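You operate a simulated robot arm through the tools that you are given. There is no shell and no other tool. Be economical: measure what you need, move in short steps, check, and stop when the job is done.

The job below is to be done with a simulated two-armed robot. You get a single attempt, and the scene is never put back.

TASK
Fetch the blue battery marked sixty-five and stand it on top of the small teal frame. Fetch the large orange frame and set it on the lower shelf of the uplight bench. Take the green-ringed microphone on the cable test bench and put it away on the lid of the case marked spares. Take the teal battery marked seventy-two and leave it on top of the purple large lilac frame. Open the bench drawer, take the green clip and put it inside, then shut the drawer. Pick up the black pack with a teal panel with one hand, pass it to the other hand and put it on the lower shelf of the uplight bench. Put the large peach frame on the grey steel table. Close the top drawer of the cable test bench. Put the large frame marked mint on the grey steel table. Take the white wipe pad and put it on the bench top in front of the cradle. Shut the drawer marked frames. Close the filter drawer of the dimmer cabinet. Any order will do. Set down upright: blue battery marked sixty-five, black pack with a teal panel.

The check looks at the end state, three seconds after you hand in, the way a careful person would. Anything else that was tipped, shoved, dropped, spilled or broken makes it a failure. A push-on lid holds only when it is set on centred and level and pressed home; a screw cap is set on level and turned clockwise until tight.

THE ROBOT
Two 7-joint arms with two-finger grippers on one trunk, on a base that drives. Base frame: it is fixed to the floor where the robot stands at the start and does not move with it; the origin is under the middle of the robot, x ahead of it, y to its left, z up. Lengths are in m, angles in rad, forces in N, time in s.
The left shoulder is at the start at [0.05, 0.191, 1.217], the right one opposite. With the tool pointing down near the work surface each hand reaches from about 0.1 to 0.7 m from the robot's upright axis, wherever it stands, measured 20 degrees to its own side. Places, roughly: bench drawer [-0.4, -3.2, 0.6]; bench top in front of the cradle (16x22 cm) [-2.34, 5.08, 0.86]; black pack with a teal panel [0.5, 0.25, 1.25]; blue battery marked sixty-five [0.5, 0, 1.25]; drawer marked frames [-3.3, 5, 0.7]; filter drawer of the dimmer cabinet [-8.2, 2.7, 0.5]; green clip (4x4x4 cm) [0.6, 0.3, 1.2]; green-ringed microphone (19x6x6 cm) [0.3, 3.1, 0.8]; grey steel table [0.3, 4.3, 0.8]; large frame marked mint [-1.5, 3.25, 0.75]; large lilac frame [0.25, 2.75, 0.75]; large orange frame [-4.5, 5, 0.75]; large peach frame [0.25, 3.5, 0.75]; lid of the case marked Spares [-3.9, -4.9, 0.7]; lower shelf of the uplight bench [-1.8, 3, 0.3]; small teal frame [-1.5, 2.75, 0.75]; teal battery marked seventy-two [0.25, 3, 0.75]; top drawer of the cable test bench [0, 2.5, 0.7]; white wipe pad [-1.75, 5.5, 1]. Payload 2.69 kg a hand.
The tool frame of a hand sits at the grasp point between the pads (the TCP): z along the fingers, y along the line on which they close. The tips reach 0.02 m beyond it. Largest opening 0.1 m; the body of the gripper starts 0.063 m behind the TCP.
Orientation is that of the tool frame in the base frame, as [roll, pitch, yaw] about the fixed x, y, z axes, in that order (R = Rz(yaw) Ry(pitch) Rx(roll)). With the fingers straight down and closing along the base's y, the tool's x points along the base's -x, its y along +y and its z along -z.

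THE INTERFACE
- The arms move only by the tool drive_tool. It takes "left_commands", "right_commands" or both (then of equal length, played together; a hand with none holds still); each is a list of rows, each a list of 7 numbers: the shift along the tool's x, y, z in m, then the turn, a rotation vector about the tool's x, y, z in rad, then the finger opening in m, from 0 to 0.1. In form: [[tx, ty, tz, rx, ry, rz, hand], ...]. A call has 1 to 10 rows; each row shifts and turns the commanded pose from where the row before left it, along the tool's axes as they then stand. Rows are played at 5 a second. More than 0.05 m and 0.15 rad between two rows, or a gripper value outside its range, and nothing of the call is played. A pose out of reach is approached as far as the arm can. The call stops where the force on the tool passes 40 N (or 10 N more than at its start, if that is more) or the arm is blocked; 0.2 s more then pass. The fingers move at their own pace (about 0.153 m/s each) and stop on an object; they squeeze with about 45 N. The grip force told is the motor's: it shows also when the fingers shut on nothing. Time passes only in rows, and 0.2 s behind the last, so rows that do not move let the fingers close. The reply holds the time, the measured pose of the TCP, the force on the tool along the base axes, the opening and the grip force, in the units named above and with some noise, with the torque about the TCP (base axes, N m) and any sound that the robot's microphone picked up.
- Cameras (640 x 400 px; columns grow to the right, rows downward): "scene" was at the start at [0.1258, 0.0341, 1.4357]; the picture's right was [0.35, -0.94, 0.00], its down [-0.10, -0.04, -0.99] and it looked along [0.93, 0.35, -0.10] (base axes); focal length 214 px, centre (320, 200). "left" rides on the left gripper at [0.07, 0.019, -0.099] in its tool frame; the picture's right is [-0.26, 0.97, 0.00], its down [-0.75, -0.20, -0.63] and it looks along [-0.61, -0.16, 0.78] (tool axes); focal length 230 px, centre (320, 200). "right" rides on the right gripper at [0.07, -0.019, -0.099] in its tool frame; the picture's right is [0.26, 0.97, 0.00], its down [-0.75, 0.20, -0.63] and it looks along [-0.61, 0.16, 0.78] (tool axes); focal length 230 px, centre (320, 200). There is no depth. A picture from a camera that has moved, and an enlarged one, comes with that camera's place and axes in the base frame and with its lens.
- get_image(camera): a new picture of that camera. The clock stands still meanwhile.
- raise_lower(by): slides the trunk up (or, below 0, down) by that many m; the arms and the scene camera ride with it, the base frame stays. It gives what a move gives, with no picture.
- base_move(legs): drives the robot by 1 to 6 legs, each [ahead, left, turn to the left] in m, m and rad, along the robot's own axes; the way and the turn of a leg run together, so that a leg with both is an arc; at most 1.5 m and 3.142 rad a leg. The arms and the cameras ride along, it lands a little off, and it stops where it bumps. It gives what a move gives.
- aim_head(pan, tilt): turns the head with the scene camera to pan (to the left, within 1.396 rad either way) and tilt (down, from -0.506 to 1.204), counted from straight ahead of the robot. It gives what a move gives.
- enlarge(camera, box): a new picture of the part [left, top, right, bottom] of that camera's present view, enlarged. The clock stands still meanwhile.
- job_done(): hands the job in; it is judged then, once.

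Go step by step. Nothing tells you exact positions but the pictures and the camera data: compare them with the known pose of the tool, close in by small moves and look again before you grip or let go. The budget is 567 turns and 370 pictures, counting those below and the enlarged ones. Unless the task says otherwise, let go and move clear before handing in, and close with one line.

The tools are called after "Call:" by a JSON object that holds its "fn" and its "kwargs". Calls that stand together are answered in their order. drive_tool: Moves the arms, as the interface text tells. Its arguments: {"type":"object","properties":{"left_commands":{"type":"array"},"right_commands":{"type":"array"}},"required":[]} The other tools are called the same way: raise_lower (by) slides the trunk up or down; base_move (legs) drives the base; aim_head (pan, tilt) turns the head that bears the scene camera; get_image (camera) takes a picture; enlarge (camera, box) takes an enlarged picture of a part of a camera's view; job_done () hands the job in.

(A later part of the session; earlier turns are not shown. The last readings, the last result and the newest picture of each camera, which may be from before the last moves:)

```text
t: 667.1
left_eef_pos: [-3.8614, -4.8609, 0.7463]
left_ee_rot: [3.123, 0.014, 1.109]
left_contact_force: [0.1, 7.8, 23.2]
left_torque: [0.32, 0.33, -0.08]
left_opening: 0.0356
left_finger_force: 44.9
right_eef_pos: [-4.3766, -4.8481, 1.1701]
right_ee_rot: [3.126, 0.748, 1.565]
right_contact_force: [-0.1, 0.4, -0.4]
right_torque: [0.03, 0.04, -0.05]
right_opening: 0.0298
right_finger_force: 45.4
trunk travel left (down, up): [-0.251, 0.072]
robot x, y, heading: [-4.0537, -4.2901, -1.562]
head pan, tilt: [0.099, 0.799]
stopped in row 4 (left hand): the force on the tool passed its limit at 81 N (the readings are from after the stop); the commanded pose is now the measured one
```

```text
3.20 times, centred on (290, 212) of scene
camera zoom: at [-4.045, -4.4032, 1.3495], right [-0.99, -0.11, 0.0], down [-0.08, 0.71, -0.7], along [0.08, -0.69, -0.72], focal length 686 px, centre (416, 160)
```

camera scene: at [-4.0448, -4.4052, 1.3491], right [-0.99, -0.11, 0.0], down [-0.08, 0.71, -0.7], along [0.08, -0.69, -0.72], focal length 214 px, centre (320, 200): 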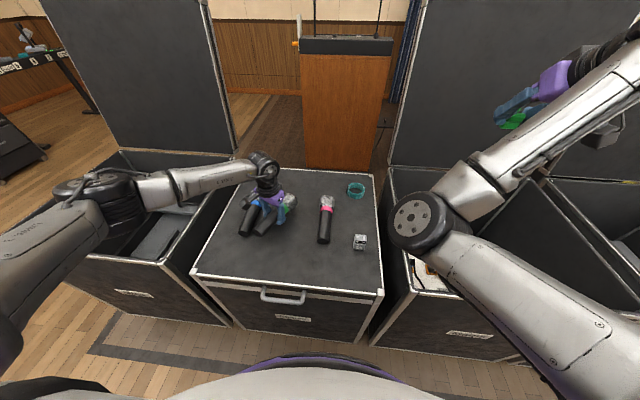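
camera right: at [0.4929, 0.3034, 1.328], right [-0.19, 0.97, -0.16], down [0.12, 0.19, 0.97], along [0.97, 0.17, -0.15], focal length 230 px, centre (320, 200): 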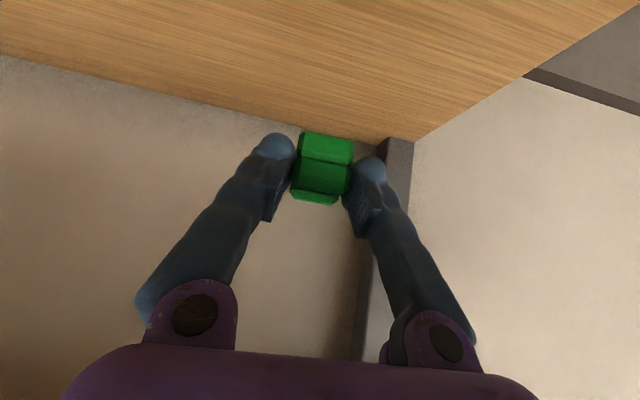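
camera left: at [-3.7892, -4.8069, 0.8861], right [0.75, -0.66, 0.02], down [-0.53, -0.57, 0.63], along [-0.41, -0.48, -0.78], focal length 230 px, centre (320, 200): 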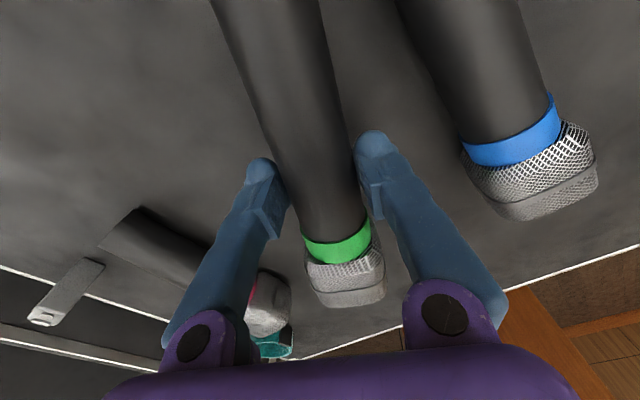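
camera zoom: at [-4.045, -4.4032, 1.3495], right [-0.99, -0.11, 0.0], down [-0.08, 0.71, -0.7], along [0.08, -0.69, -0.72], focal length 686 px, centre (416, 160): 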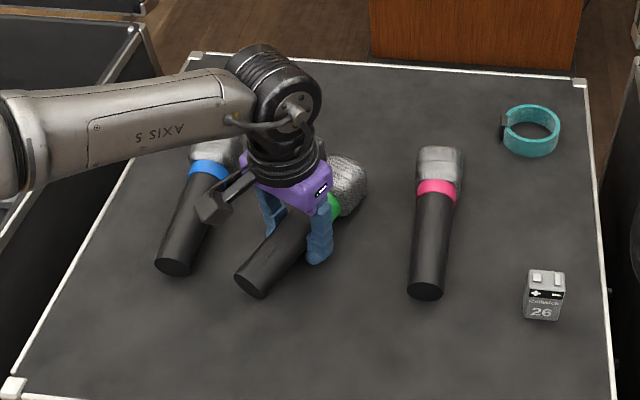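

The lid is higher than estimated; contact made. Ease off and release.

Call:
{"fn": "drive_tool", "kwargs": {"left_commands": [[0, 0, -0.002, 0, 0, 0, 0.02], [0, 0, 0, 0, 0, 0, 0.04], [0, 0, 0, 0, 0, 0, 0.05], [0, 0, 0, 0, 0, 0, 0.06], [0, 0, 0, 0, 0, 0, 0.06]]}}

Call:
{"fn": "enlarge", "kwargs": {"camera": "scene", "box": [190, 150, 390, 275]}}

Call:
{"fn": "get_image", "kwargs": {"camera": "left"}}

```text
t: 668.4
left_eef_pos: [-3.8606, -4.8607, 0.748]
left_ee_rot: [3.123, 0.011, 1.108]
left_contact_force: [8.3, -5.1, 25.1]
left_torque: [0.38, 0.56, 0.02]
left_opening: 0.0532
left_finger_force: 0.0
right_eef_pos: [-4.3762, -4.847, 1.1707]
right_ee_rot: [3.126, 0.749, 1.563]
right_contact_force: [-0.7, 0.4, 0.1]
right_torque: [-0.01, 0.01, 0.03]
right_opening: 0.0299
right_finger_force: 45.1
trunk travel left (down, up): [-0.251, 0.072]
robot x, y, heading: [-4.0538, -4.2843, -1.556]
head pan, tilt: [0.099, 0.799]
```

```text
3.20 times, centred on (290, 212) of scene
camera zoom: at [-4.0447, -4.4028, 1.3494], right [-0.99, -0.11, 0.0], down [-0.08, 0.71, -0.7], along [0.08, -0.69, -0.72], focal length 686 px, centre (416, 160)
```

zoom: 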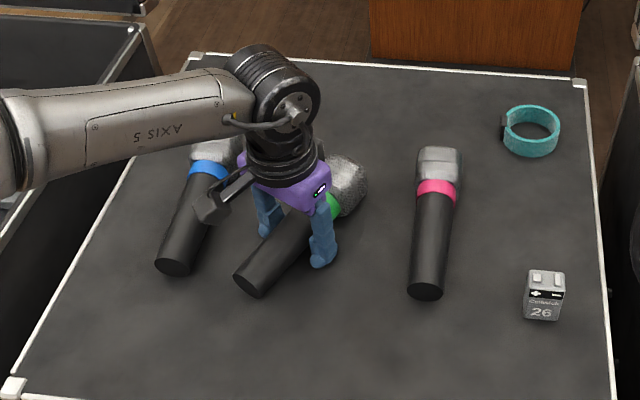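

```text
159 pictures are left
camera left: at [-3.814, -4.8034, 0.8454], right [0.75, -0.66, 0.02], down [-0.52, -0.57, 0.64], along [-0.41, -0.49, -0.77], focal length 230 px, centre (320, 200)
```

left: 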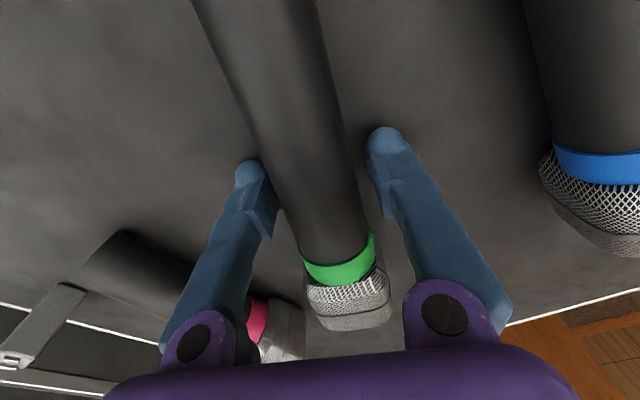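

Fingertips are bearing on the lid. Raise a few mm, open further, then lift straight up.

Call:
{"fn": "drive_tool", "kwargs": {"left_commands": [[0, 0, -0.004, 0, 0, 0, 0.06], [0, 0, -0.004, 0, 0, 0, 0.065], [0, 0, 0, 0, 0, 0, 0.065], [0, 0, -0.02, 0, 0, 0, 0.065], [0, 0, -0.03, 0, 0, 0, 0.065], [0, 0, -0.04, 0, 0, 0, 0.065], [0, 0, -0.05, 0, 0, 0, 0.065], [0, 0, -0.05, 0, 0, 0, 0.065]]}}

Call:
{"fn": "enlarge", "kwargs": {"camera": "scene", "box": [190, 150, 390, 275]}}

```text
t: 670.1
left_eef_pos: [-3.8641, -4.858, 0.9429]
left_ee_rot: [3.122, 0.009, 1.107]
left_contact_force: [0.3, -0.9, 0.4]
left_torque: [-0.03, 0.0, 0.03]
left_opening: 0.065
left_finger_force: 0.0
right_eef_pos: [-4.3773, -4.8489, 1.1686]
right_ee_rot: [3.126, 0.748, 1.563]
right_contact_force: [-1.0, 0.9, 0.7]
right_torque: [-0.02, 0.01, -0.01]
right_opening: 0.03
right_finger_force: 45.2
trunk travel left (down, up): [-0.251, 0.072]
robot x, y, heading: [-4.0546, -4.2857, -1.56]
head pan, tilt: [0.099, 0.799]
```

```text
3.20 times, centred on (290, 212) of scene
camera zoom: at [-4.045, -4.4046, 1.349], right [-0.99, -0.11, 0.0], down [-0.08, 0.71, -0.7], along [0.08, -0.69, -0.72], focal length 686 px, centre (416, 160)
```

zoom: 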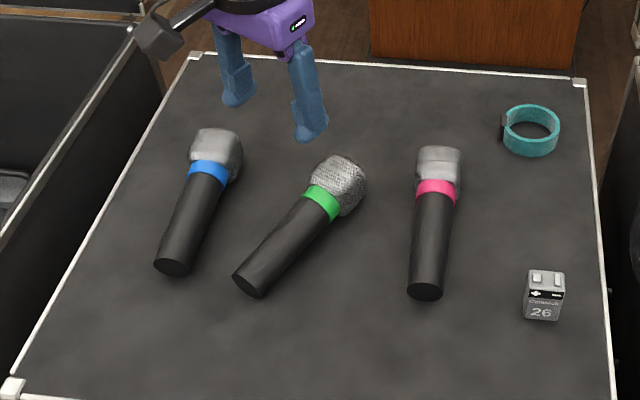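

The mic lies on the Spares lid. Raise the hand, back off, and drive to the bench drawer.

Call:
{"fn": "drive_tool", "kwargs": {"left_commands": [[0, 0, -0.05, 0, 0, 0, 0.065], [0, 0, -0.05, 0, 0, 0, 0.065], [0, 0, -0.05, 0, 0, 0, 0.065], [0, 0, -0.04, 0, 0, 0, 0.065]]}}

Call:
{"fn": "base_move", "kwargs": {"legs": [[-1.0, 0, 0], [0, 0, 1.56], [1.3, 0, 0], [0.8, 0, 0]]}}

Call:
{"fn": "aim_head", "kwargs": {"pan": 0.0, "tilt": 0.4}}

Call:
{"fn": "get_image", "kwargs": {"camera": "scene"}}

```text
t: 671.1
left_eef_pos: [-3.866, -4.8548, 1.1295]
left_ee_rot: [3.124, 0.01, 1.107]
left_contact_force: [-0.3, 0.3, -0.4]
left_torque: [0.01, -0.02, 0.01]
left_opening: 0.0652
left_finger_force: 0.1
right_eef_pos: [-4.3764, -4.8493, 1.1697]
right_ee_rot: [3.126, 0.747, 1.563]
right_contact_force: [0.3, -0.8, -0.2]
right_torque: [0.03, 0.02, 0.04]
right_opening: 0.0301
right_finger_force: 44.7
trunk travel left (down, up): [-0.251, 0.072]
robot x, y, heading: [-4.0519, -4.2887, -1.556]
head pan, tilt: [0.099, 0.799]
```

```text
t: 690.2
left_eef_pos: [-1.3761, -3.1383, 1.13]
left_ee_rot: [3.123, 0.008, 2.658]
left_contact_force: [-1.0, 0.7, 0.5]
left_torque: [-0.03, 0.06, 0.01]
left_opening: 0.0653
left_finger_force: 0.1
right_eef_pos: [-1.3918, -3.6494, 1.1676]
right_ee_rot: [3.126, 0.748, 3.115]
right_contact_force: [-0.1, 0.2, -0.2]
right_torque: [0.02, -0.02, -0.04]
right_opening: 0.0301
right_finger_force: 45.0
trunk travel left (down, up): [-0.251, 0.072]
robot x, y, heading: [-1.9494, -3.3133, -0.005]
head pan, tilt: [0.099, 0.799]
```

```text
t: 691.1
left_eef_pos: [-1.3754, -3.1396, 1.1296]
left_ee_rot: [3.123, 0.006, 2.66]
left_contact_force: [0.3, 0.2, 0.8]
left_torque: [-0.01, 0.0, 0.0]
left_opening: 0.0648
left_finger_force: 0.0
right_eef_pos: [-1.3912, -3.6487, 1.1682]
right_ee_rot: [3.127, 0.747, 3.115]
right_contact_force: [0.2, 0.9, -0.6]
right_torque: [0.03, 0.0, 0.01]
right_opening: 0.03
right_finger_force: 45.0
trunk travel left (down, up): [-0.251, 0.072]
robot x, y, heading: [-1.9498, -3.3169, -0.006]
head pan, tilt: [0.0, 0.4]
```

```text
157 pictures are left
camera scene: at [-1.8154, -3.3138, 1.3841], right [-0.01, -1.0, 0.0], down [-0.39, 0.0, -0.92], along [0.92, -0.01, -0.39], focal length 214 px, centre (320, 200)
```

scene: 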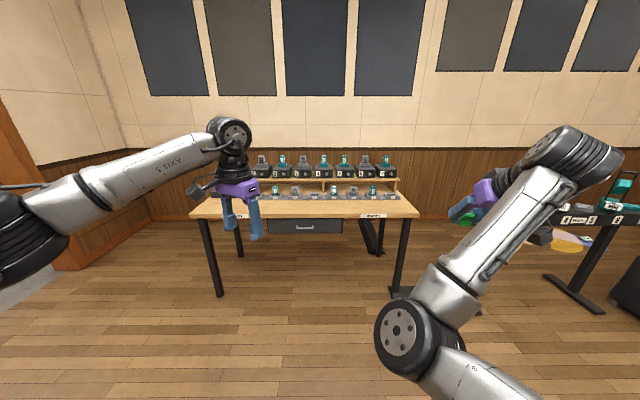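

Call:
{"fn": "enlarge", "kwargs": {"camera": "scene", "box": [240, 150, 440, 275]}}

```text
3.20 times, centred on (340, 212) of scene
camera zoom: at [-1.8154, -3.3138, 1.3841], right [-0.01, -1.0, 0.0], down [-0.39, 0.0, -0.92], along [0.92, -0.01, -0.39], focal length 686 px, centre (256, 160)
```

zoom: 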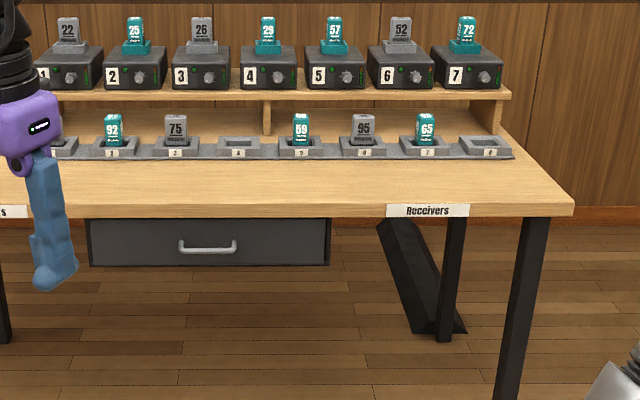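

The bench drawer (handle near y≈-3.22, z≈0.635) has a horizontal bar. I turn the left hand to point forward with its fingers above and below the bar.

Call:
{"fn": "drive_tool", "kwargs": {"left_commands": [[0, 0, 0, -0.1076, -0.0652, 0.0652, 0.065], [0, 0, 0, -0.1076, -0.0652, 0.0652, 0.065], [0, 0, 0, -0.1076, -0.0652, 0.0652, 0.065], [0, 0, 0, -0.1076, -0.0652, 0.0652, 0.065], [0, 0, 0, -0.1076, -0.0652, 0.0652, 0.065], [0, 0, 0, -0.1076, -0.0652, 0.0652, 0.065], [0, 0, 0, -0.1076, -0.0652, 0.0652, 0.065], [0, 0, 0, -0.1076, -0.0652, 0.0652, 0.065], [0, 0, 0, -0.1076, -0.0652, 0.0652, 0.065], [0, 0, 0, -0.1076, -0.0652, 0.0652, 0.065]]}}

Call:
{"fn": "drive_tool", "kwargs": {"left_commands": [[0, 0, 0, -0.1076, -0.0652, 0.0652, 0.065], [0, 0, 0, -0.1076, -0.0652, 0.0652, 0.065], [0, 0, 0, -0.1076, -0.0652, 0.0652, 0.065], [0, 0, 0, 0, 0, 0, 0.065]]}}

```text
t: 693.3
left_eef_pos: [-1.375, -3.1382, 1.1302]
left_ee_rot: [1.891, 0.15, 1.789]
left_contact_force: [0.2, 0.4, 0.3]
left_torque: [-0.01, 0.0, 0.01]
left_opening: 0.0649
left_finger_force: 0.0
right_eef_pos: [-1.3916, -3.6488, 1.1685]
right_ee_rot: [3.125, 0.749, 3.116]
right_contact_force: [0.2, -0.1, 0.3]
right_torque: [-0.02, 0.02, 0.0]
right_opening: 0.0297
right_finger_force: 44.9
trunk travel left (down, up): [-0.251, 0.072]
robot x, y, heading: [-1.9515, -3.3177, -0.006]
head pan, tilt: [0.0, 0.4]
```

```text
t: 694.3
left_eef_pos: [-1.3851, -3.1806, 1.1532]
left_ee_rot: [1.563, -0.014, 1.584]
left_contact_force: [-0.2, -0.8, 0.1]
left_torque: [0.02, 0.03, 0.01]
left_opening: 0.0652
left_finger_force: 0.1
left hand out of reach, approached as far as the arm can: row 3
right_eef_pos: [-1.392, -3.6486, 1.1694]
right_ee_rot: [3.128, 0.747, 3.116]
right_contact_force: [-0.6, 0.4, -0.5]
right_torque: [-0.02, 0.01, -0.03]
right_opening: 0.0303
right_finger_force: 45.3
trunk travel left (down, up): [-0.251, 0.072]
robot x, y, heading: [-1.9481, -3.3149, -0.003]
head pan, tilt: [0.0, 0.4]
```

The orientation is right. Lower the trunk and the hand to handle height, then approach.

Call:
{"fn": "raise_lower", "kwargs": {"by": -0.25}}

Call:
{"fn": "drive_tool", "kwargs": {"left_commands": [[0, -0.045, 0, 0, 0, 0, 0.065], [0, -0.045, 0, 0, 0, 0, 0.065], [0, -0.045, 0, 0, 0, 0, 0.065], [0, -0.045, 0, 0, 0, 0, 0.065], [0, -0.045, 0, 0, 0, 0, 0.065], [0, -0.035, 0, 0, 0, 0, 0.065], [0, 0, 0, 0, 0, 0, 0.065]]}}

Call:
{"fn": "base_move", "kwargs": {"legs": [[0.55, -0.03, 0]]}}

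Call:
{"fn": "aim_head", "kwargs": {"pan": 0.0, "tilt": 0.55}}

Call:
{"fn": "get_image", "kwargs": {"camera": "scene"}}

Call:
{"fn": "get_image", "kwargs": {"camera": "left"}}

```text
t: 696.9
left_eef_pos: [-1.3844, -3.1791, 0.9044]
left_ee_rot: [1.565, -0.012, 1.585]
left_contact_force: [0.3, -0.1, -0.1]
left_torque: [0.02, 0.02, 0.03]
left_opening: 0.0649
left_finger_force: 0.0
right_eef_pos: [-1.3916, -3.6482, 0.9189]
right_ee_rot: [3.127, 0.746, 3.117]
right_contact_force: [-0.2, 0.9, -0.3]
right_torque: [0.01, 0.01, -0.01]
right_opening: 0.0303
right_finger_force: 44.7
trunk travel left (down, up): [-0.001, 0.322]
robot x, y, heading: [-1.9487, -3.3161, -0.009]
head pan, tilt: [0.0, 0.4]
```

```text
t: 698.5
left_eef_pos: [-1.4159, -3.2835, 0.7105]
left_ee_rot: [1.566, -0.012, 1.592]
left_contact_force: [0.6, 0.7, 0.1]
left_torque: [-0.01, 0.01, -0.03]
left_opening: 0.0653
left_finger_force: 0.0
left hand out of reach, approached as far as the arm can: row 1, 2, 3, 4, 5, 6
right_eef_pos: [-1.3912, -3.6491, 0.9191]
right_ee_rot: [3.126, 0.748, 3.117]
right_contact_force: [-0.2, -0.6, -0.2]
right_torque: [0.0, 0.03, -0.01]
right_opening: 0.03
right_finger_force: 45.1
trunk travel left (down, up): [-0.001, 0.322]
robot x, y, heading: [-1.9508, -3.3132, -0.009]
head pan, tilt: [0.0, 0.4]
```

```text
t: 701.6
left_eef_pos: [-0.8672, -3.3152, 0.7094]
left_ee_rot: [1.569, -0.012, 1.592]
left_contact_force: [0.3, 0.6, -0.2]
left_torque: [-0.04, 0.0, 0.0]
left_opening: 0.0652
left_finger_force: 0.1
right_eef_pos: [-0.8428, -3.6806, 0.9191]
right_ee_rot: [3.125, 0.747, 3.118]
right_contact_force: [0.6, 0.4, -0.7]
right_torque: [0.01, -0.02, -0.04]
right_opening: 0.03
right_finger_force: 44.7
trunk travel left (down, up): [-0.001, 0.322]
robot x, y, heading: [-1.3977, -3.3487, -0.009]
head pan, tilt: [0.0, 0.4]
```

```text
t: 702.3
left_eef_pos: [-0.8679, -3.3149, 0.7098]
left_ee_rot: [1.57, -0.015, 1.595]
left_contact_force: [-0.1, 0.4, -0.1]
left_torque: [-0.01, 0.0, 0.02]
left_opening: 0.0649
left_finger_force: 0.1
right_eef_pos: [-0.8426, -3.6824, 0.9188]
right_ee_rot: [3.127, 0.747, 3.117]
right_contact_force: [0.1, -0.4, -1.8]
right_torque: [0.02, 0.01, 0.01]
right_opening: 0.0301
right_finger_force: 44.6
trunk travel left (down, up): [-0.001, 0.322]
robot x, y, heading: [-1.3989, -3.3493, -0.002]
head pan, tilt: [0.0, 0.55]
```

```text
155 pictures are left
camera scene: at [-1.2694, -3.3474, 1.1205], right [-0.01, -1.0, 0.0], down [-0.52, 0.0, -0.85], along [0.85, 0.0, -0.52], focal length 214 px, centre (320, 200)
```

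scene: 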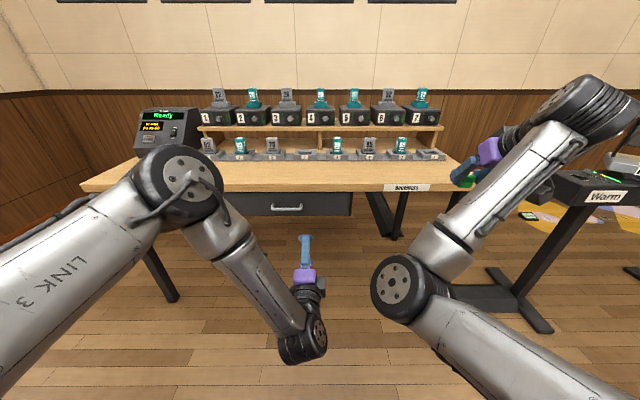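

```text
154 pictures are left
camera left: at [-0.969, -3.2477, 0.729], right [0.0, -0.27, 0.96], down [-0.61, -0.76, -0.21], along [0.79, -0.59, -0.17], focal length 230 px, centre (320, 200)
```

left: 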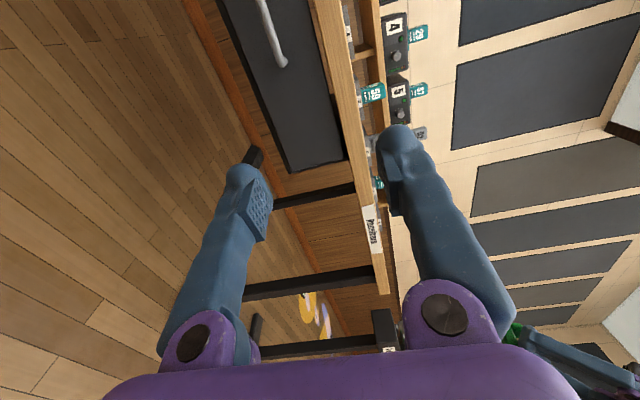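

Handle at about (-0.59, -3.225, 0.667). Move the hand left and down, and shift the base right to keep the arm comfortable.

Call:
{"fn": "base_move", "kwargs": {"legs": [[0, -0.08, 0]]}}

Call:
{"fn": "drive_tool", "kwargs": {"left_commands": [[0.045, 0, 0, 0, 0, 0, 0.065], [0.045, 0, 0, 0, 0, 0, 0.065], [0.045, 0, 0, 0, 0, 0, 0.065], [0.03, 0, 0, 0, 0, 0, 0.065], [0, -0.02, 0, 0, 0, 0, 0.065], [0, -0.022, 0, 0, 0, 0, 0.065], [0, 0, 0, 0, 0, 0, 0.065]]}}

Call:
{"fn": "get_image", "kwargs": {"camera": "scene"}}

Call:
{"fn": "get_image", "kwargs": {"camera": "left"}}

```text
t: 703.7
left_eef_pos: [-0.8682, -3.3941, 0.7104]
left_ee_rot: [1.569, -0.01, 1.595]
left_contact_force: [-0.3, -0.1, -0.7]
left_torque: [0.02, -0.03, -0.04]
left_opening: 0.0649
left_finger_force: 0.1
right_eef_pos: [-0.8413, -3.7611, 0.9196]
right_ee_rot: [3.126, 0.746, 3.117]
right_contact_force: [0.1, -0.1, -1.0]
right_torque: [0.01, -0.03, 0.0]
right_opening: 0.0297
right_finger_force: 45.0
trunk travel left (down, up): [-0.001, 0.322]
robot x, y, heading: [-1.4004, -3.4307, -0.005]
head pan, tilt: [0.0, 0.55]
```

```text
t: 705.3
left_eef_pos: [-0.9095, -3.3486, 0.7471]
left_ee_rot: [1.57, -0.011, 1.596]
left_contact_force: [0.4, -0.2, -0.1]
left_torque: [0.0, -0.01, -0.04]
left_opening: 0.0653
left_finger_force: 0.2
left hand out of reach, approached as far as the arm can: row 1, 2, 3, 4, 5, 6
right_eef_pos: [-0.8419, -3.7608, 0.9196]
right_ee_rot: [3.125, 0.746, 3.117]
right_contact_force: [-0.1, -0.2, -0.5]
right_torque: [0.02, 0.0, 0.02]
right_opening: 0.0301
right_finger_force: 44.9
trunk travel left (down, up): [-0.001, 0.322]
robot x, y, heading: [-1.3975, -3.4267, -0.005]
head pan, tilt: [0.0, 0.55]
```

```text
153 pictures are left
camera scene: at [-1.2698, -3.427, 1.1204], right [-0.01, -1.0, 0.0], down [-0.52, 0.0, -0.85], along [0.85, 0.0, -0.52], focal length 214 px, centre (320, 200)
```

scene: 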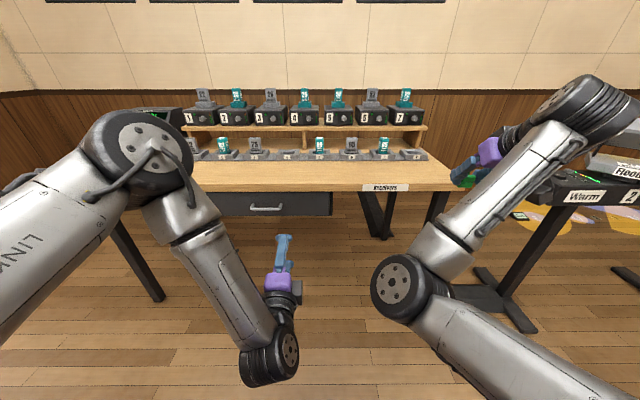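

```text
152 pictures are left
camera left: at [-1.0112, -3.2813, 0.7666], right [0.01, -0.27, 0.96], down [-0.61, -0.76, -0.21], along [0.79, -0.59, -0.17], focal length 230 px, centre (320, 200)
```

left: 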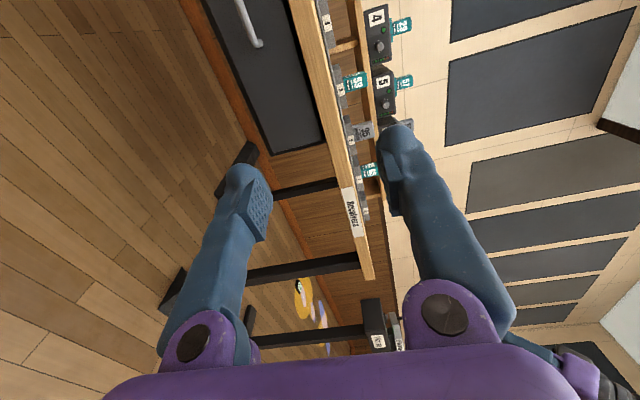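

That roll limits the arm. Better: face south beside the bench so the left hand, pointing down, naturally closes across the bar. Restore the left hand first.

Call:
{"fn": "base_move", "kwargs": {"legs": [[-0.3, 0, 0]]}}

Call:
{"fn": "raise_lower", "kwargs": {"by": 0.2}}

Call:
{"fn": "drive_tool", "kwargs": {"left_commands": [[0, 0.04, 0, 0.0864, 0.0864, -0.0864, 0.065], [0, 0.03, 0, 0.0864, 0.0864, -0.0864, 0.065], [0, 0, 0, 0.0864, 0.0864, -0.0864, 0.065], [0, 0, 0, 0.0864, 0.0864, -0.0864, 0.065], [0, 0, 0, 0.0864, 0.0864, -0.0864, 0.065], [0, 0, 0, 0.0864, 0.0864, -0.0864, 0.065], [0, 0, 0, 0.0864, 0.0864, -0.0864, 0.065], [0, 0, 0, 0.0864, 0.0864, -0.0864, 0.065], [0, 0, 0, 0.0864, 0.0864, -0.0864, 0.065], [0, 0, 0, 0.0864, 0.0864, -0.0864, 0.065]]}}

Call:
{"fn": "drive_tool", "kwargs": {"left_commands": [[0, 0, 0, 0.0864, 0.0864, -0.0864, 0.065], [0, 0, 0, 0.0864, 0.0864, -0.0864, 0.065], [0, 0, 0, 0.0864, 0.0864, -0.0864, 0.065], [0, 0, 0, 0.0864, 0.0864, -0.0864, 0.065], [0, 0, 0, 0, 0, 0, 0.065]]}}

```text
t: 707.3
left_eef_pos: [-1.2075, -3.3474, 0.748]
left_ee_rot: [1.57, -0.012, 1.598]
left_contact_force: [0.5, -0.8, -1.6]
left_torque: [-0.02, 0.01, -0.03]
left_opening: 0.065
left_finger_force: 0.1
right_eef_pos: [-1.1393, -3.7605, 0.9184]
right_ee_rot: [3.126, 0.747, 3.115]
right_contact_force: [0.1, -0.3, -0.7]
right_torque: [-0.03, 0.01, 0.02]
right_opening: 0.0299
right_finger_force: 45.1
trunk travel left (down, up): [-0.001, 0.322]
robot x, y, heading: [-1.6952, -3.4295, -0.003]
head pan, tilt: [0.0, 0.55]
```

```text
t: 709.5
left_eef_pos: [-1.2061, -3.3476, 0.9467]
left_ee_rot: [1.57, -0.013, 1.597]
left_contact_force: [0.6, -0.9, 0.5]
left_torque: [0.0, 0.03, 0.04]
left_opening: 0.0647
left_finger_force: 0.2
right_eef_pos: [-1.1391, -3.7593, 1.1182]
right_ee_rot: [3.127, 0.749, 3.117]
right_contact_force: [-1.0, -0.3, 0.6]
right_torque: [0.05, 0.02, -0.03]
right_opening: 0.0302
right_finger_force: 45.5
trunk travel left (down, up): [-0.201, 0.122]
robot x, y, heading: [-1.6937, -3.425, -0.006]
head pan, tilt: [0.0, 0.55]
```

```text
t: 711.7
left_eef_pos: [-1.2037, -3.3454, 1.0168]
left_ee_rot: [2.724, 0.265, 2.758]
left_contact_force: [0.4, -0.3, -0.1]
left_torque: [0.02, -0.01, -0.02]
left_opening: 0.0651
left_finger_force: 0.2
right_eef_pos: [-1.1385, -3.7595, 1.1183]
right_ee_rot: [3.125, 0.746, 3.117]
right_contact_force: [0.5, -0.6, 0.1]
right_torque: [-0.07, 0.01, 0.04]
right_opening: 0.0299
right_finger_force: 44.8
trunk travel left (down, up): [-0.201, 0.122]
robot x, y, heading: [-1.6974, -3.4252, -0.006]
head pan, tilt: [0.0, 0.55]
```

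```text
t: 712.9
left_eef_pos: [-1.2039, -3.3454, 1.0161]
left_ee_rot: [3.13, 0.0, -3.115]
left_contact_force: [-0.6, -0.2, -0.9]
left_torque: [0.03, 0.02, -0.01]
left_opening: 0.065
left_finger_force: 0.1
right_eef_pos: [-1.1409, -3.7608, 1.1199]
right_ee_rot: [3.127, 0.746, 3.117]
right_contact_force: [-0.2, -0.6, -0.4]
right_torque: [0.01, 0.02, 0.01]
right_opening: 0.0298
right_finger_force: 44.8
trunk travel left (down, up): [-0.201, 0.122]
robot x, y, heading: [-1.6956, -3.4256, -0.004]
head pan, tilt: [0.0, 0.55]
```

Call:
{"fn": "drive_tool", "kwargs": {"left_commands": [[0.01, 0.045, 0, 0, 0, 0, 0.065], [0.01, 0.045, 0, 0, 0, 0, 0.065], [0.01, 0.045, 0, 0, 0, 0, 0.065], [0.01, 0.045, 0, 0, 0, 0, 0.065], [0.01, 0.045, 0, 0, 0, 0, 0.065], [0, 0.045, 0, 0, 0, 0, 0.065], [0, 0, 0, 0, 0, 0, 0.065]]}}

Call:
{"fn": "base_move", "kwargs": {"legs": [[0, 0.62, 0], [0, 0, -1.566], [0, 0.5, 0]]}}

Call:
{"fn": "aim_head", "kwargs": {"pan": 0.7, "tilt": 0.6}}

Call:
{"fn": "get_image", "kwargs": {"camera": "scene"}}

Call:
{"fn": "get_image", "kwargs": {"camera": "left"}}

```text
t: 714.5
left_eef_pos: [-1.2616, -3.0767, 1.023]
left_ee_rot: [3.128, 0.002, -3.116]
left_contact_force: [0.5, 0.2, 0.2]
left_torque: [0.02, 0.0, -0.03]
left_opening: 0.0653
left_finger_force: 0.0
right_eef_pos: [-1.14, -3.7607, 1.1188]
right_ee_rot: [3.126, 0.747, 3.116]
right_contact_force: [0.5, -0.1, 0.2]
right_torque: [-0.01, 0.0, 0.01]
right_opening: 0.0298
right_finger_force: 44.9
trunk travel left (down, up): [-0.201, 0.122]
robot x, y, heading: [-1.6974, -3.4245, -0.003]
head pan, tilt: [0.0, 0.55]
```

```text
t: 728.8
left_eef_pos: [-0.8704, -3.2781, 1.0228]
left_ee_rot: [3.131, 0.001, 1.549]
left_contact_force: [0.6, -1.4, 1.0]
left_torque: [0.02, -0.02, -0.02]
left_opening: 0.0651
left_finger_force: 0.1
right_eef_pos: [-1.5596, -3.3657, 1.1191]
right_ee_rot: [3.127, 0.747, 1.496]
right_contact_force: [-1.0, 0.1, -0.2]
right_torque: [-0.01, -0.01, 0.04]
right_opening: 0.0298
right_finger_force: 45.3
trunk travel left (down, up): [-0.201, 0.122]
robot x, y, heading: [-1.2007, -2.8265, -1.624]
head pan, tilt: [0.0, 0.55]
```

```text
t: 729.9
left_eef_pos: [-0.8703, -3.2778, 1.0218]
left_ee_rot: [3.13, 0.0, 1.547]
left_contact_force: [0.0, 0.0, 0.7]
left_torque: [0.03, 0.0, 0.02]
left_opening: 0.0649
left_finger_force: 0.0
right_eef_pos: [-1.5594, -3.366, 1.1193]
right_ee_rot: [3.126, 0.748, 1.498]
right_contact_force: [0.3, 0.0, 0.5]
right_torque: [0.0, -0.02, 0.02]
right_opening: 0.0297
right_finger_force: 44.9
trunk travel left (down, up): [-0.201, 0.122]
robot x, y, heading: [-1.1968, -2.825, -1.624]
head pan, tilt: [0.7, 0.6]
```

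```text
151 pictures are left
camera scene: at [-1.1489, -2.9345, 1.3159], right [-0.8, -0.6, 0.0], down [-0.34, 0.45, -0.83], along [0.5, -0.66, -0.56], focal length 214 px, centre (320, 200)
```

scene: 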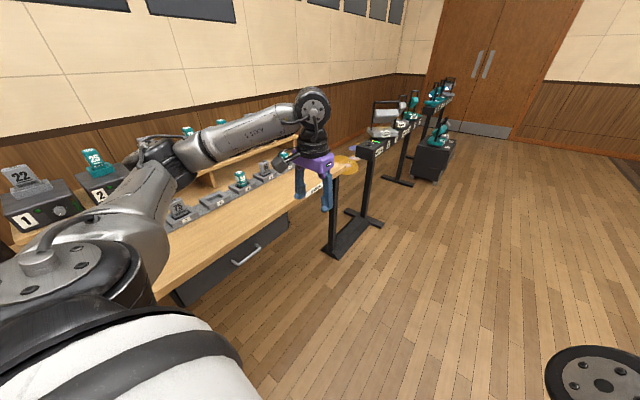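

```text
150 pictures are left
camera left: at [-0.8528, -3.2074, 1.1214], right [0.96, -0.28, 0.01], down [-0.22, -0.75, 0.63], along [-0.17, -0.6, -0.78], focal length 230 px, centre (320, 200)
```

left: 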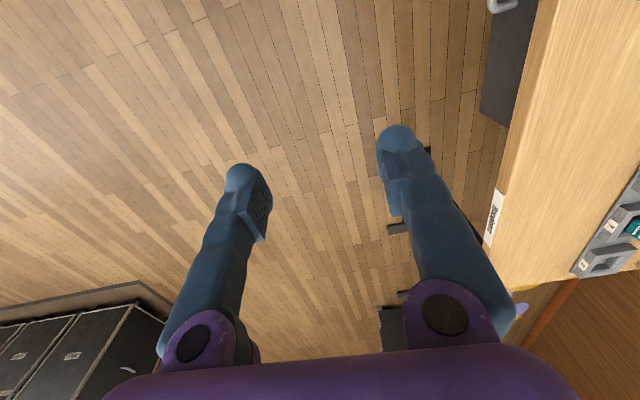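

The bar is at about x -0.592, y -3.22, z 0.667. Align the base, tilt the left hand slightly, and come above the bar with a narrow opening.

Call:
{"fn": "base_move", "kwargs": {"legs": [[0, 0.14, 0.05]]}}

Call:
{"fn": "drive_tool", "kwargs": {"left_commands": [[0.01, 0.03, 0, -0.1, 0, 0, 0.03], [0.01, 0.03, 0, -0.1, 0, 0, 0.03], [0.01, 0.03, 0, -0.1, 0, 0, 0.03], [0, 0, 0.045, 0, 0, 0, 0.03], [0, 0, 0.045, 0, 0, 0, 0.03], [0, 0, 0.045, 0, 0, 0, 0.03], [0, 0, 0.045, 0, 0, 0, 0.03], [0, 0, 0, 0, 0, 0, 0.03]]}}

Call:
{"fn": "get_image", "kwargs": {"camera": "left"}}

Call:
{"fn": "get_image", "kwargs": {"camera": "scene"}}

```text
t: 731.8
left_eef_pos: [-0.711, -3.2657, 1.0223]
left_ee_rot: [3.13, 0.0, 1.594]
left_contact_force: [0.2, 0.5, 0.2]
left_torque: [-0.01, -0.03, 0.01]
left_opening: 0.065
left_finger_force: 0.0
right_eef_pos: [-1.3935, -3.3865, 1.12]
right_ee_rot: [3.126, 0.749, 1.543]
right_contact_force: [-0.4, -0.7, -1.0]
right_torque: [0.03, 0.01, 0.0]
right_opening: 0.0299
right_finger_force: 44.9
trunk travel left (down, up): [-0.201, 0.122]
robot x, y, heading: [-1.0599, -2.8307, -1.583]
head pan, tilt: [0.7, 0.6]
```

```text
t: 733.6
left_eef_pos: [-0.5688, -3.2345, 0.8638]
left_ee_rot: [2.829, 0.0, 1.593]
left_contact_force: [-0.2, -0.2, 0.5]
left_torque: [0.01, -0.01, 0.04]
left_opening: 0.0303
left_finger_force: 0.1
right_eef_pos: [-1.3948, -3.3862, 1.119]
right_ee_rot: [3.125, 0.748, 1.543]
right_contact_force: [0.3, 0.0, -0.4]
right_torque: [0.01, -0.01, -0.01]
right_opening: 0.0299
right_finger_force: 45.2
trunk travel left (down, up): [-0.201, 0.122]
robot x, y, heading: [-1.0619, -2.8293, -1.582]
head pan, tilt: [0.7, 0.6]
```

```text
149 pictures are left
camera left: at [-0.5839, -3.1634, 0.9635], right [0.93, -0.24, 0.3], down [-0.37, -0.76, 0.54], along [0.1, -0.61, -0.79], focal length 230 px, centre (320, 200)
```

left: 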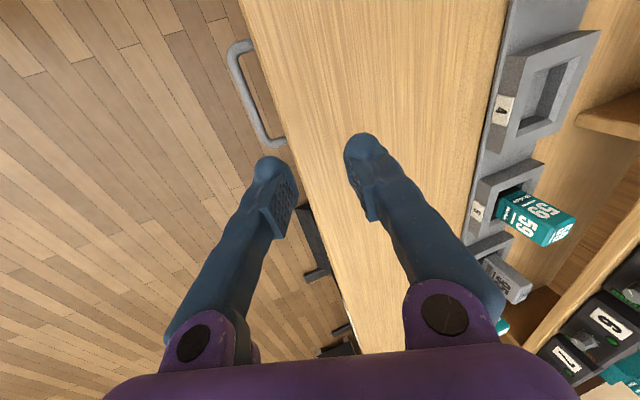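

```text
148 pictures are left
camera scene: at [-1.0051, -2.9363, 1.3159], right [-0.77, -0.64, 0.0], down [-0.36, 0.44, -0.83], along [0.53, -0.64, -0.56], focal length 214 px, centre (320, 200)
```

scene: 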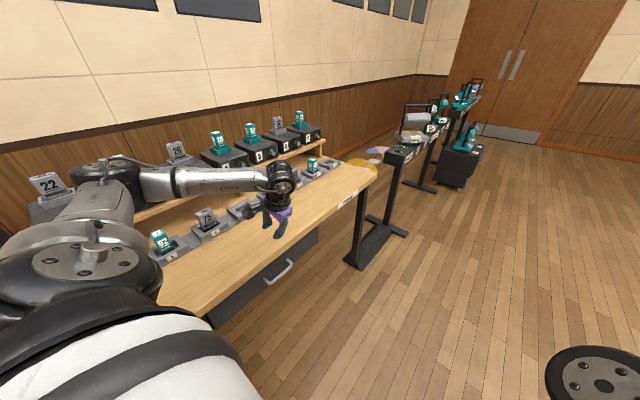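

The bench edge overhangs, so pinch from the side instead: move west and swing the hand to point east, fingers above and below the bar.

Call:
{"fn": "drive_tool", "kwargs": {"left_commands": [[0.008, -0.04, -0.012, 0, 0, 0, 0.05], [0.007, -0.04, -0.012, 0, 0, 0, 0.05], [0.007, -0.04, -0.012, 0, 0, 0, 0.05], [0, 0, 0, -0.15, 0, 0, 0.05], [0, 0, 0, -0.15, 0, 0, 0.05], [0, 0, 0, -0.15, 0, 0, 0.05], [0, 0, 0, -0.15, 0, 0, 0.05], [0, 0, 0, -0.15, 0, 0, 0.05], [0, 0, 0, -0.15, 0, 0, 0.05], [0, 0, 0, 0, 0, 0, 0.05]]}}

Call:
{"fn": "get_image", "kwargs": {"camera": "left"}}

Call:
{"fn": "get_image", "kwargs": {"camera": "scene"}}

```text
t: 735.8
left_eef_pos: [-0.6927, -3.214, 0.8584]
left_ee_rot: [1.931, 0.002, 1.595]
left_contact_force: [0.1, -0.3, 0.1]
left_torque: [0.02, 0.01, -0.02]
left_opening: 0.05
left_finger_force: 0.0
right_eef_pos: [-1.3948, -3.3861, 1.1191]
right_ee_rot: [3.127, 0.746, 1.545]
right_contact_force: [-0.3, 0.1, 0.8]
right_torque: [0.02, 0.03, -0.02]
right_opening: 0.0298
right_finger_force: 45.3
trunk travel left (down, up): [-0.201, 0.122]
robot x, y, heading: [-1.0621, -2.8301, -1.579]
head pan, tilt: [0.7, 0.6]
```

```text
147 pictures are left
camera left: at [-0.7822, -3.1455, 0.9101], right [0.34, -0.25, 0.91], down [-0.64, -0.77, 0.03], along [0.69, -0.59, -0.42], focal length 230 px, centre (320, 200)
```

left: 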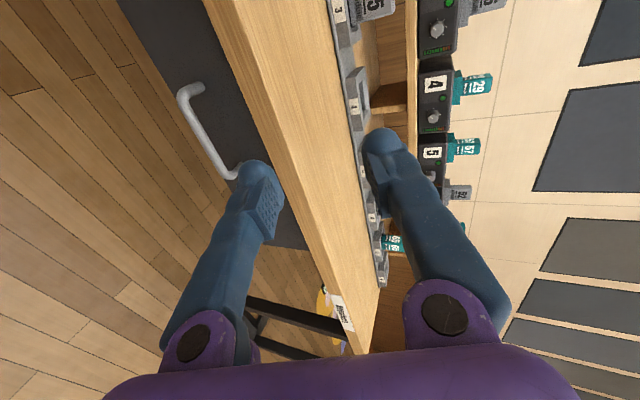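

```text
146 pictures are left
camera scene: at [-1.0046, -2.9361, 1.3159], right [-0.77, -0.64, 0.0], down [-0.36, 0.43, -0.83], along [0.53, -0.64, -0.56], focal length 214 px, centre (320, 200)
```

scene: 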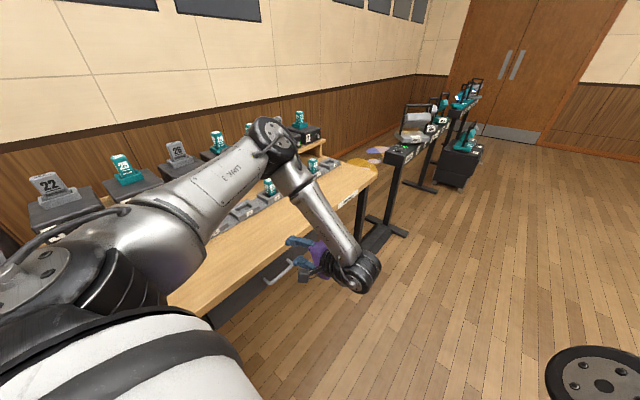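

Good pose. Lower to handle height (still 10 cm west of the bar).

Call:
{"fn": "drive_tool", "kwargs": {"left_commands": [[0, -0.0356, 0.0134, 0, 0, 0, 0.05], [0, -0.0356, 0.0134, 0, 0, 0, 0.05], [0, -0.0356, 0.0134, 0, 0, 0, 0.05], [0, -0.0356, 0.0134, 0, 0, 0, 0.05], [0, -0.0356, 0.0134, 0, 0, 0, 0.05], [0, 0, 0, 0, 0, 0, 0.05]]}}

Call:
{"fn": "get_image", "kwargs": {"camera": "left"}}

Call:
{"fn": "enlarge", "kwargs": {"camera": "scene", "box": [220, 200, 420, 325]}}

```text
t: 737.2
left_eef_pos: [-0.6911, -3.2136, 0.6675]
left_ee_rot: [1.93, 0.0, 1.593]
left_contact_force: [0.1, -0.5, 0.0]
left_torque: [-0.05, 0.03, -0.02]
left_opening: 0.0502
left_finger_force: 0.0
right_eef_pos: [-1.3956, -3.3864, 1.1184]
right_ee_rot: [3.127, 0.747, 1.542]
right_contact_force: [-0.4, -1.0, -0.4]
right_torque: [0.01, 0.01, 0.02]
right_opening: 0.0301
right_finger_force: 44.7
trunk travel left (down, up): [-0.201, 0.122]
robot x, y, heading: [-1.0615, -2.8306, -1.582]
head pan, tilt: [0.7, 0.6]
```

```text
145 pictures are left
camera left: at [-0.7803, -3.1447, 0.7193], right [0.35, -0.25, 0.9], down [-0.64, -0.77, 0.03], along [0.68, -0.59, -0.43], focal length 230 px, centre (320, 200)
```

left: 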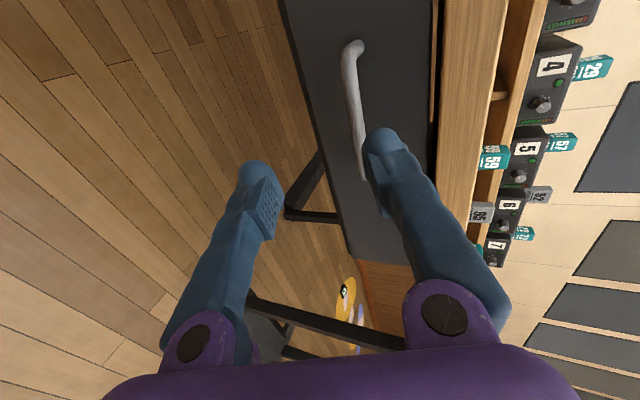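

```text
3.20 times, centred on (320, 262) of scene
camera zoom: at [-1.0049, -2.9362, 1.3159], right [-0.77, -0.64, 0.0], down [-0.36, 0.43, -0.83], along [0.53, -0.64, -0.56], focal length 686 px, centre (320, 0)
```

zoom: 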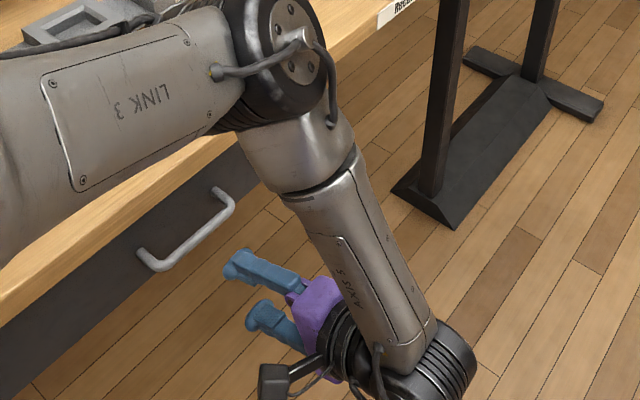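

The bar is at z≈0.662, between the fingers' heights. Advance onto it.

Call:
{"fn": "drive_tool", "kwargs": {"left_commands": [[0, 0.0075, 0.0234, 0, 0, 0, 0.045], [0, 0.0075, 0.0234, 0, 0, 0, 0.045], [0, 0.0075, 0.0234, 0, 0, 0, 0.045], [0, 0.0075, 0.0234, 0, 0, 0, 0.045], [0, 0, 0, 0, 0, 0, 0.045]]}}

Call:
{"fn": "get_image", "kwargs": {"camera": "left"}}

Call:
{"fn": "enlarge", "kwargs": {"camera": "scene", "box": [220, 200, 420, 325]}}

```text
t: 738.4
left_eef_pos: [-0.596, -3.2107, 0.6606]
left_ee_rot: [1.929, 0.001, 1.593]
left_contact_force: [0.4, 0.4, -0.5]
left_torque: [-0.02, 0.01, -0.03]
left_opening: 0.045
left_finger_force: 0.1
right_eef_pos: [-1.3962, -3.3866, 1.119]
right_ee_rot: [3.126, 0.746, 1.543]
right_contact_force: [0.6, -0.3, 0.7]
right_torque: [-0.01, 0.02, -0.03]
right_opening: 0.0296
right_finger_force: 44.5
trunk travel left (down, up): [-0.201, 0.122]
robot x, y, heading: [-1.058, -2.8308, -1.582]
head pan, tilt: [0.7, 0.6]
```

```text
143 pictures are left
camera left: at [-0.6844, -3.1427, 0.7139], right [0.35, -0.25, 0.9], down [-0.64, -0.77, 0.03], along [0.68, -0.59, -0.43], focal length 230 px, centre (320, 200)
```

left: 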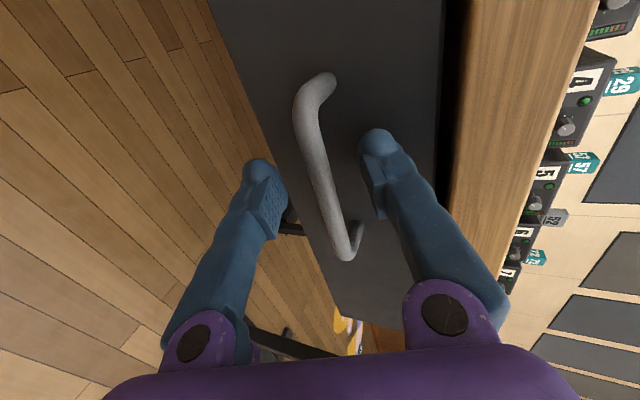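

```text
3.20 times, centred on (320, 262) of scene
camera zoom: at [-1.0051, -2.9363, 1.3159], right [-0.77, -0.64, 0.0], down [-0.36, 0.44, -0.83], along [0.53, -0.64, -0.56], focal length 686 px, centre (320, 0)
```

zoom: 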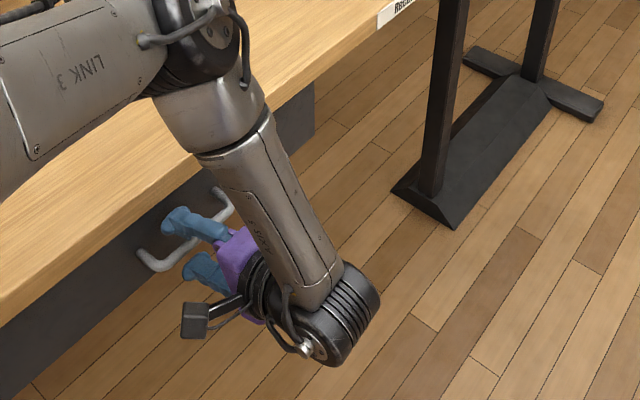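

The bar lies between the fingers. Grip it.

Call:
{"fn": "drive_tool", "kwargs": {"left_commands": [[0, 0, 0, 0, 0, 0, 0.02], [0, 0, 0, 0, 0, 0, 0.0], [0, 0, 0, 0, 0, 0, 0.0]]}}

Call:
{"fn": "base_move", "kwargs": {"legs": [[0, -0.22, 0]]}}

Call:
{"fn": "get_image", "kwargs": {"camera": "scene"}}

```text
t: 739.2
left_eef_pos: [-0.5955, -3.2123, 0.6615]
left_ee_rot: [1.93, 0.001, 1.595]
left_contact_force: [-0.1, 0.7, 2.5]
left_torque: [0.15, 0.02, -0.11]
left_opening: 0.006
left_finger_force: 32.8
right_eef_pos: [-1.3955, -3.3858, 1.1184]
right_ee_rot: [3.126, 0.747, 1.543]
right_contact_force: [0.3, 0.4, -0.2]
right_torque: [0.04, 0.02, -0.01]
right_opening: 0.0301
right_finger_force: 44.9
trunk travel left (down, up): [-0.201, 0.122]
robot x, y, heading: [-1.0609, -2.8296, -1.575]
head pan, tilt: [0.7, 0.6]
```

```text
t: 741.7
left_eef_pos: [-0.8086, -3.2085, 0.6617]
left_ee_rot: [1.93, -0.001, 1.597]
left_contact_force: [0.1, -16.4, -2.4]
left_torque: [-0.01, 0.0, -0.19]
left_opening: 0.006
left_finger_force: 31.3
right_eef_pos: [-1.6068, -3.3876, 1.1174]
right_ee_rot: [3.126, 0.745, 1.549]
right_contact_force: [-0.2, -0.1, -0.3]
right_torque: [-0.04, 0.02, 0.02]
right_opening: 0.0299
right_finger_force: 44.5
trunk travel left (down, up): [-0.201, 0.122]
robot x, y, heading: [-1.2774, -2.8281, -1.577]
head pan, tilt: [0.7, 0.6]
```

```text
141 pictures are left
camera scene: at [-1.219, -2.936, 1.3157], right [-0.77, -0.64, 0.0], down [-0.36, 0.43, -0.82], along [0.53, -0.63, -0.57], focal length 214 px, centre (320, 200)
```

scene: 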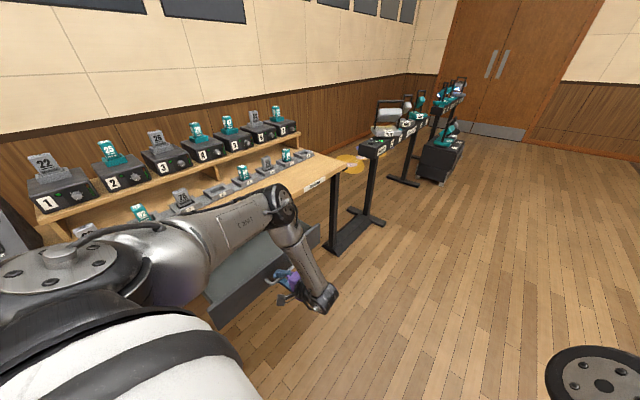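

The drawer is open about 21 cm. Release the bar and withdraw the left hand.

Call:
{"fn": "drive_tool", "kwargs": {"left_commands": [[0, 0, 0, 0, 0, 0, 0.03], [0, 0, 0, 0, 0, 0, 0.05], [0, 0, 0, 0, 0, 0, 0.05], [0, 0, -0.04, 0, 0, 0, 0.05], [0, 0, -0.04, 0, 0, 0, 0.05], [0, 0, -0.04, 0, 0, 0, 0.05]]}}

Call:
{"fn": "get_image", "kwargs": {"camera": "left"}}

```text
t: 743.1
left_eef_pos: [-0.9215, -3.2083, 0.7043]
left_ee_rot: [1.93, -0.001, 1.597]
left_contact_force: [0.6, 0.0, 0.3]
left_torque: [0.01, -0.02, -0.02]
left_opening: 0.05
left_finger_force: 0.0
right_eef_pos: [-1.6076, -3.3861, 1.1176]
right_ee_rot: [3.128, 0.747, 1.545]
right_contact_force: [0.3, 0.1, -0.8]
right_torque: [-0.01, -0.04, -0.03]
right_opening: 0.0298
right_finger_force: 44.9
trunk travel left (down, up): [-0.201, 0.122]
robot x, y, heading: [-1.274, -2.8314, -1.574]
head pan, tilt: [0.7, 0.6]
```

```text
140 pictures are left
camera left: at [-1.0115, -3.1403, 0.7568], right [0.35, -0.25, 0.9], down [-0.64, -0.77, 0.03], along [0.69, -0.59, -0.43], focal length 230 px, centre (320, 200)
```

left: 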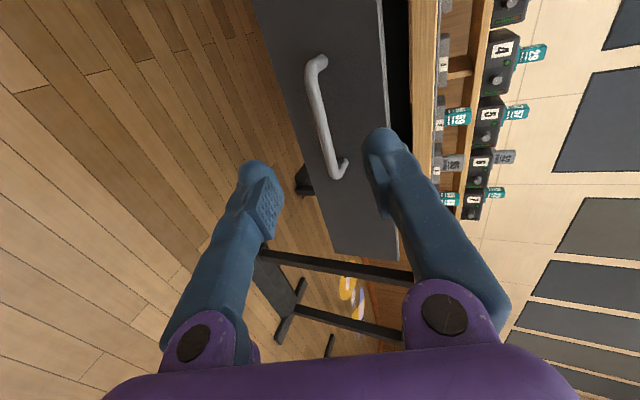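

Call:
{"fn": "drive_tool", "kwargs": {"left_commands": [[0, 0.042, -0.016, 0, 0, 0, 0.05], [0, 0.042, -0.016, 0, 0, 0, 0.05], [0, 0.042, -0.016, 0, 0, 0, 0.05], [0, 0.042, -0.016, 0, 0, 0, 0.05], [0, 0.042, -0.016, 0, 0, 0, 0.05], [0, 0, 0, 0.15, 0, 0, 0.05], [0, 0, 0, 0.15, 0, 0, 0.05], [0, 0, 0, 0.15, 0, 0, 0.05], [0, 0, 0, 0.15, 0, 0, 0.05], [0, 0, 0, 0.15, 0, 0, 0.05]], "right_commands": [[0, 0, 0, 0, 0.149, 0, 0.02], [0, 0, 0, 0, 0.149, 0, 0.02], [0, 0, 0, 0, 0.149, 0, 0.02], [0, 0, 0, 0, 0.149, 0, 0.02], [0, 0, 0, 0, 0.149, 0, 0.02], [0, 0, 0, 0, 0, 0, 0.02], [0, 0, 0, 0, 0, 0, 0.02], [0, 0, 0, 0, 0, 0, 0.02], [0, 0, 0, 0, 0, 0, 0.02], [0, 0, 0, 0, 0, 0, 0.02]]}}

Call:
{"fn": "base_move", "kwargs": {"legs": [[0, -0.35, 0], [0, 0, 1.57]]}}

Call:
{"fn": "aim_head", "kwargs": {"pan": 0.0, "tilt": 0.6}}

Call:
{"fn": "get_image", "kwargs": {"camera": "scene"}}

```text
t: 745.3
left_eef_pos: [-0.9218, -3.2118, 0.9298]
left_ee_rot: [2.682, 0.002, 1.596]
left_contact_force: [0.4, 0.3, 0.0]
left_torque: [0.0, -0.02, -0.01]
left_opening: 0.0501
left_finger_force: 0.0
right_eef_pos: [-1.6217, -3.4082, 1.1142]
right_ee_rot: [3.131, 0.001, 1.558]
right_contact_force: [-0.1, -0.5, -0.6]
right_torque: [-0.06, 0.03, 0.0]
right_opening: 0.03
right_finger_force: 44.4
right hand out of reach, approached as far as the arm can: row 1, 2
trunk travel left (down, up): [-0.201, 0.122]
robot x, y, heading: [-1.276, -2.8309, -1.574]
head pan, tilt: [0.7, 0.6]
```

```text
t: 752.8
left_eef_pos: [-1.2564, -2.4621, 0.9295]
left_ee_rot: [2.683, 0.0, -3.084]
left_contact_force: [-0.2, 0.2, -0.1]
left_torque: [0.0, 0.0, 0.0]
left_opening: 0.05
left_finger_force: 0.2
right_eef_pos: [-1.0377, -3.1563, 1.1136]
right_ee_rot: [3.133, 0.001, -3.125]
right_contact_force: [0.6, -0.5, -0.8]
right_torque: [0.02, -0.02, -0.03]
right_opening: 0.0302
right_finger_force: 45.2
trunk travel left (down, up): [-0.201, 0.122]
robot x, y, heading: [-1.6295, -2.8264, 0.027]
head pan, tilt: [0.7, 0.6]
```

```text
t: 753.9
left_eef_pos: [-1.2558, -2.4632, 0.929]
left_ee_rot: [2.681, 0.0, -3.085]
left_contact_force: [-0.8, 0.2, -0.3]
left_torque: [-0.01, 0.04, 0.02]
left_opening: 0.0501
left_finger_force: 0.1
right_eef_pos: [-1.0374, -3.1563, 1.1137]
right_ee_rot: [3.132, 0.002, -3.126]
right_contact_force: [-0.2, 0.6, 0.1]
right_torque: [0.0, -0.02, 0.02]
right_opening: 0.0297
right_finger_force: 45.1
trunk travel left (down, up): [-0.201, 0.122]
robot x, y, heading: [-1.6259, -2.8258, 0.023]
head pan, tilt: [0.0, 0.6]
```

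```text
139 pictures are left
camera scene: at [-1.5002, -2.8216, 1.3159], right [0.03, -1.0, 0.0], down [-0.56, -0.02, -0.83], along [0.82, 0.02, -0.56], focal length 214 px, centre (320, 200)
```

scene: 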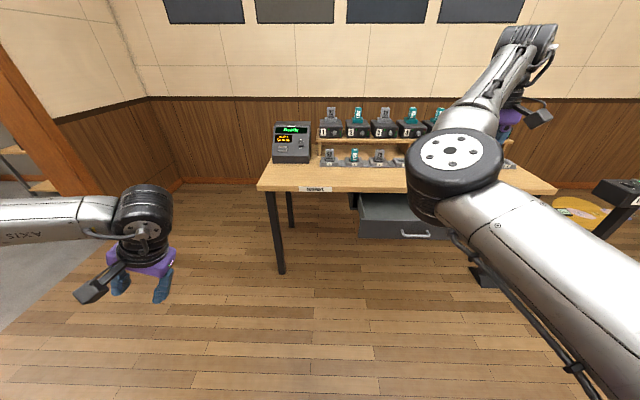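

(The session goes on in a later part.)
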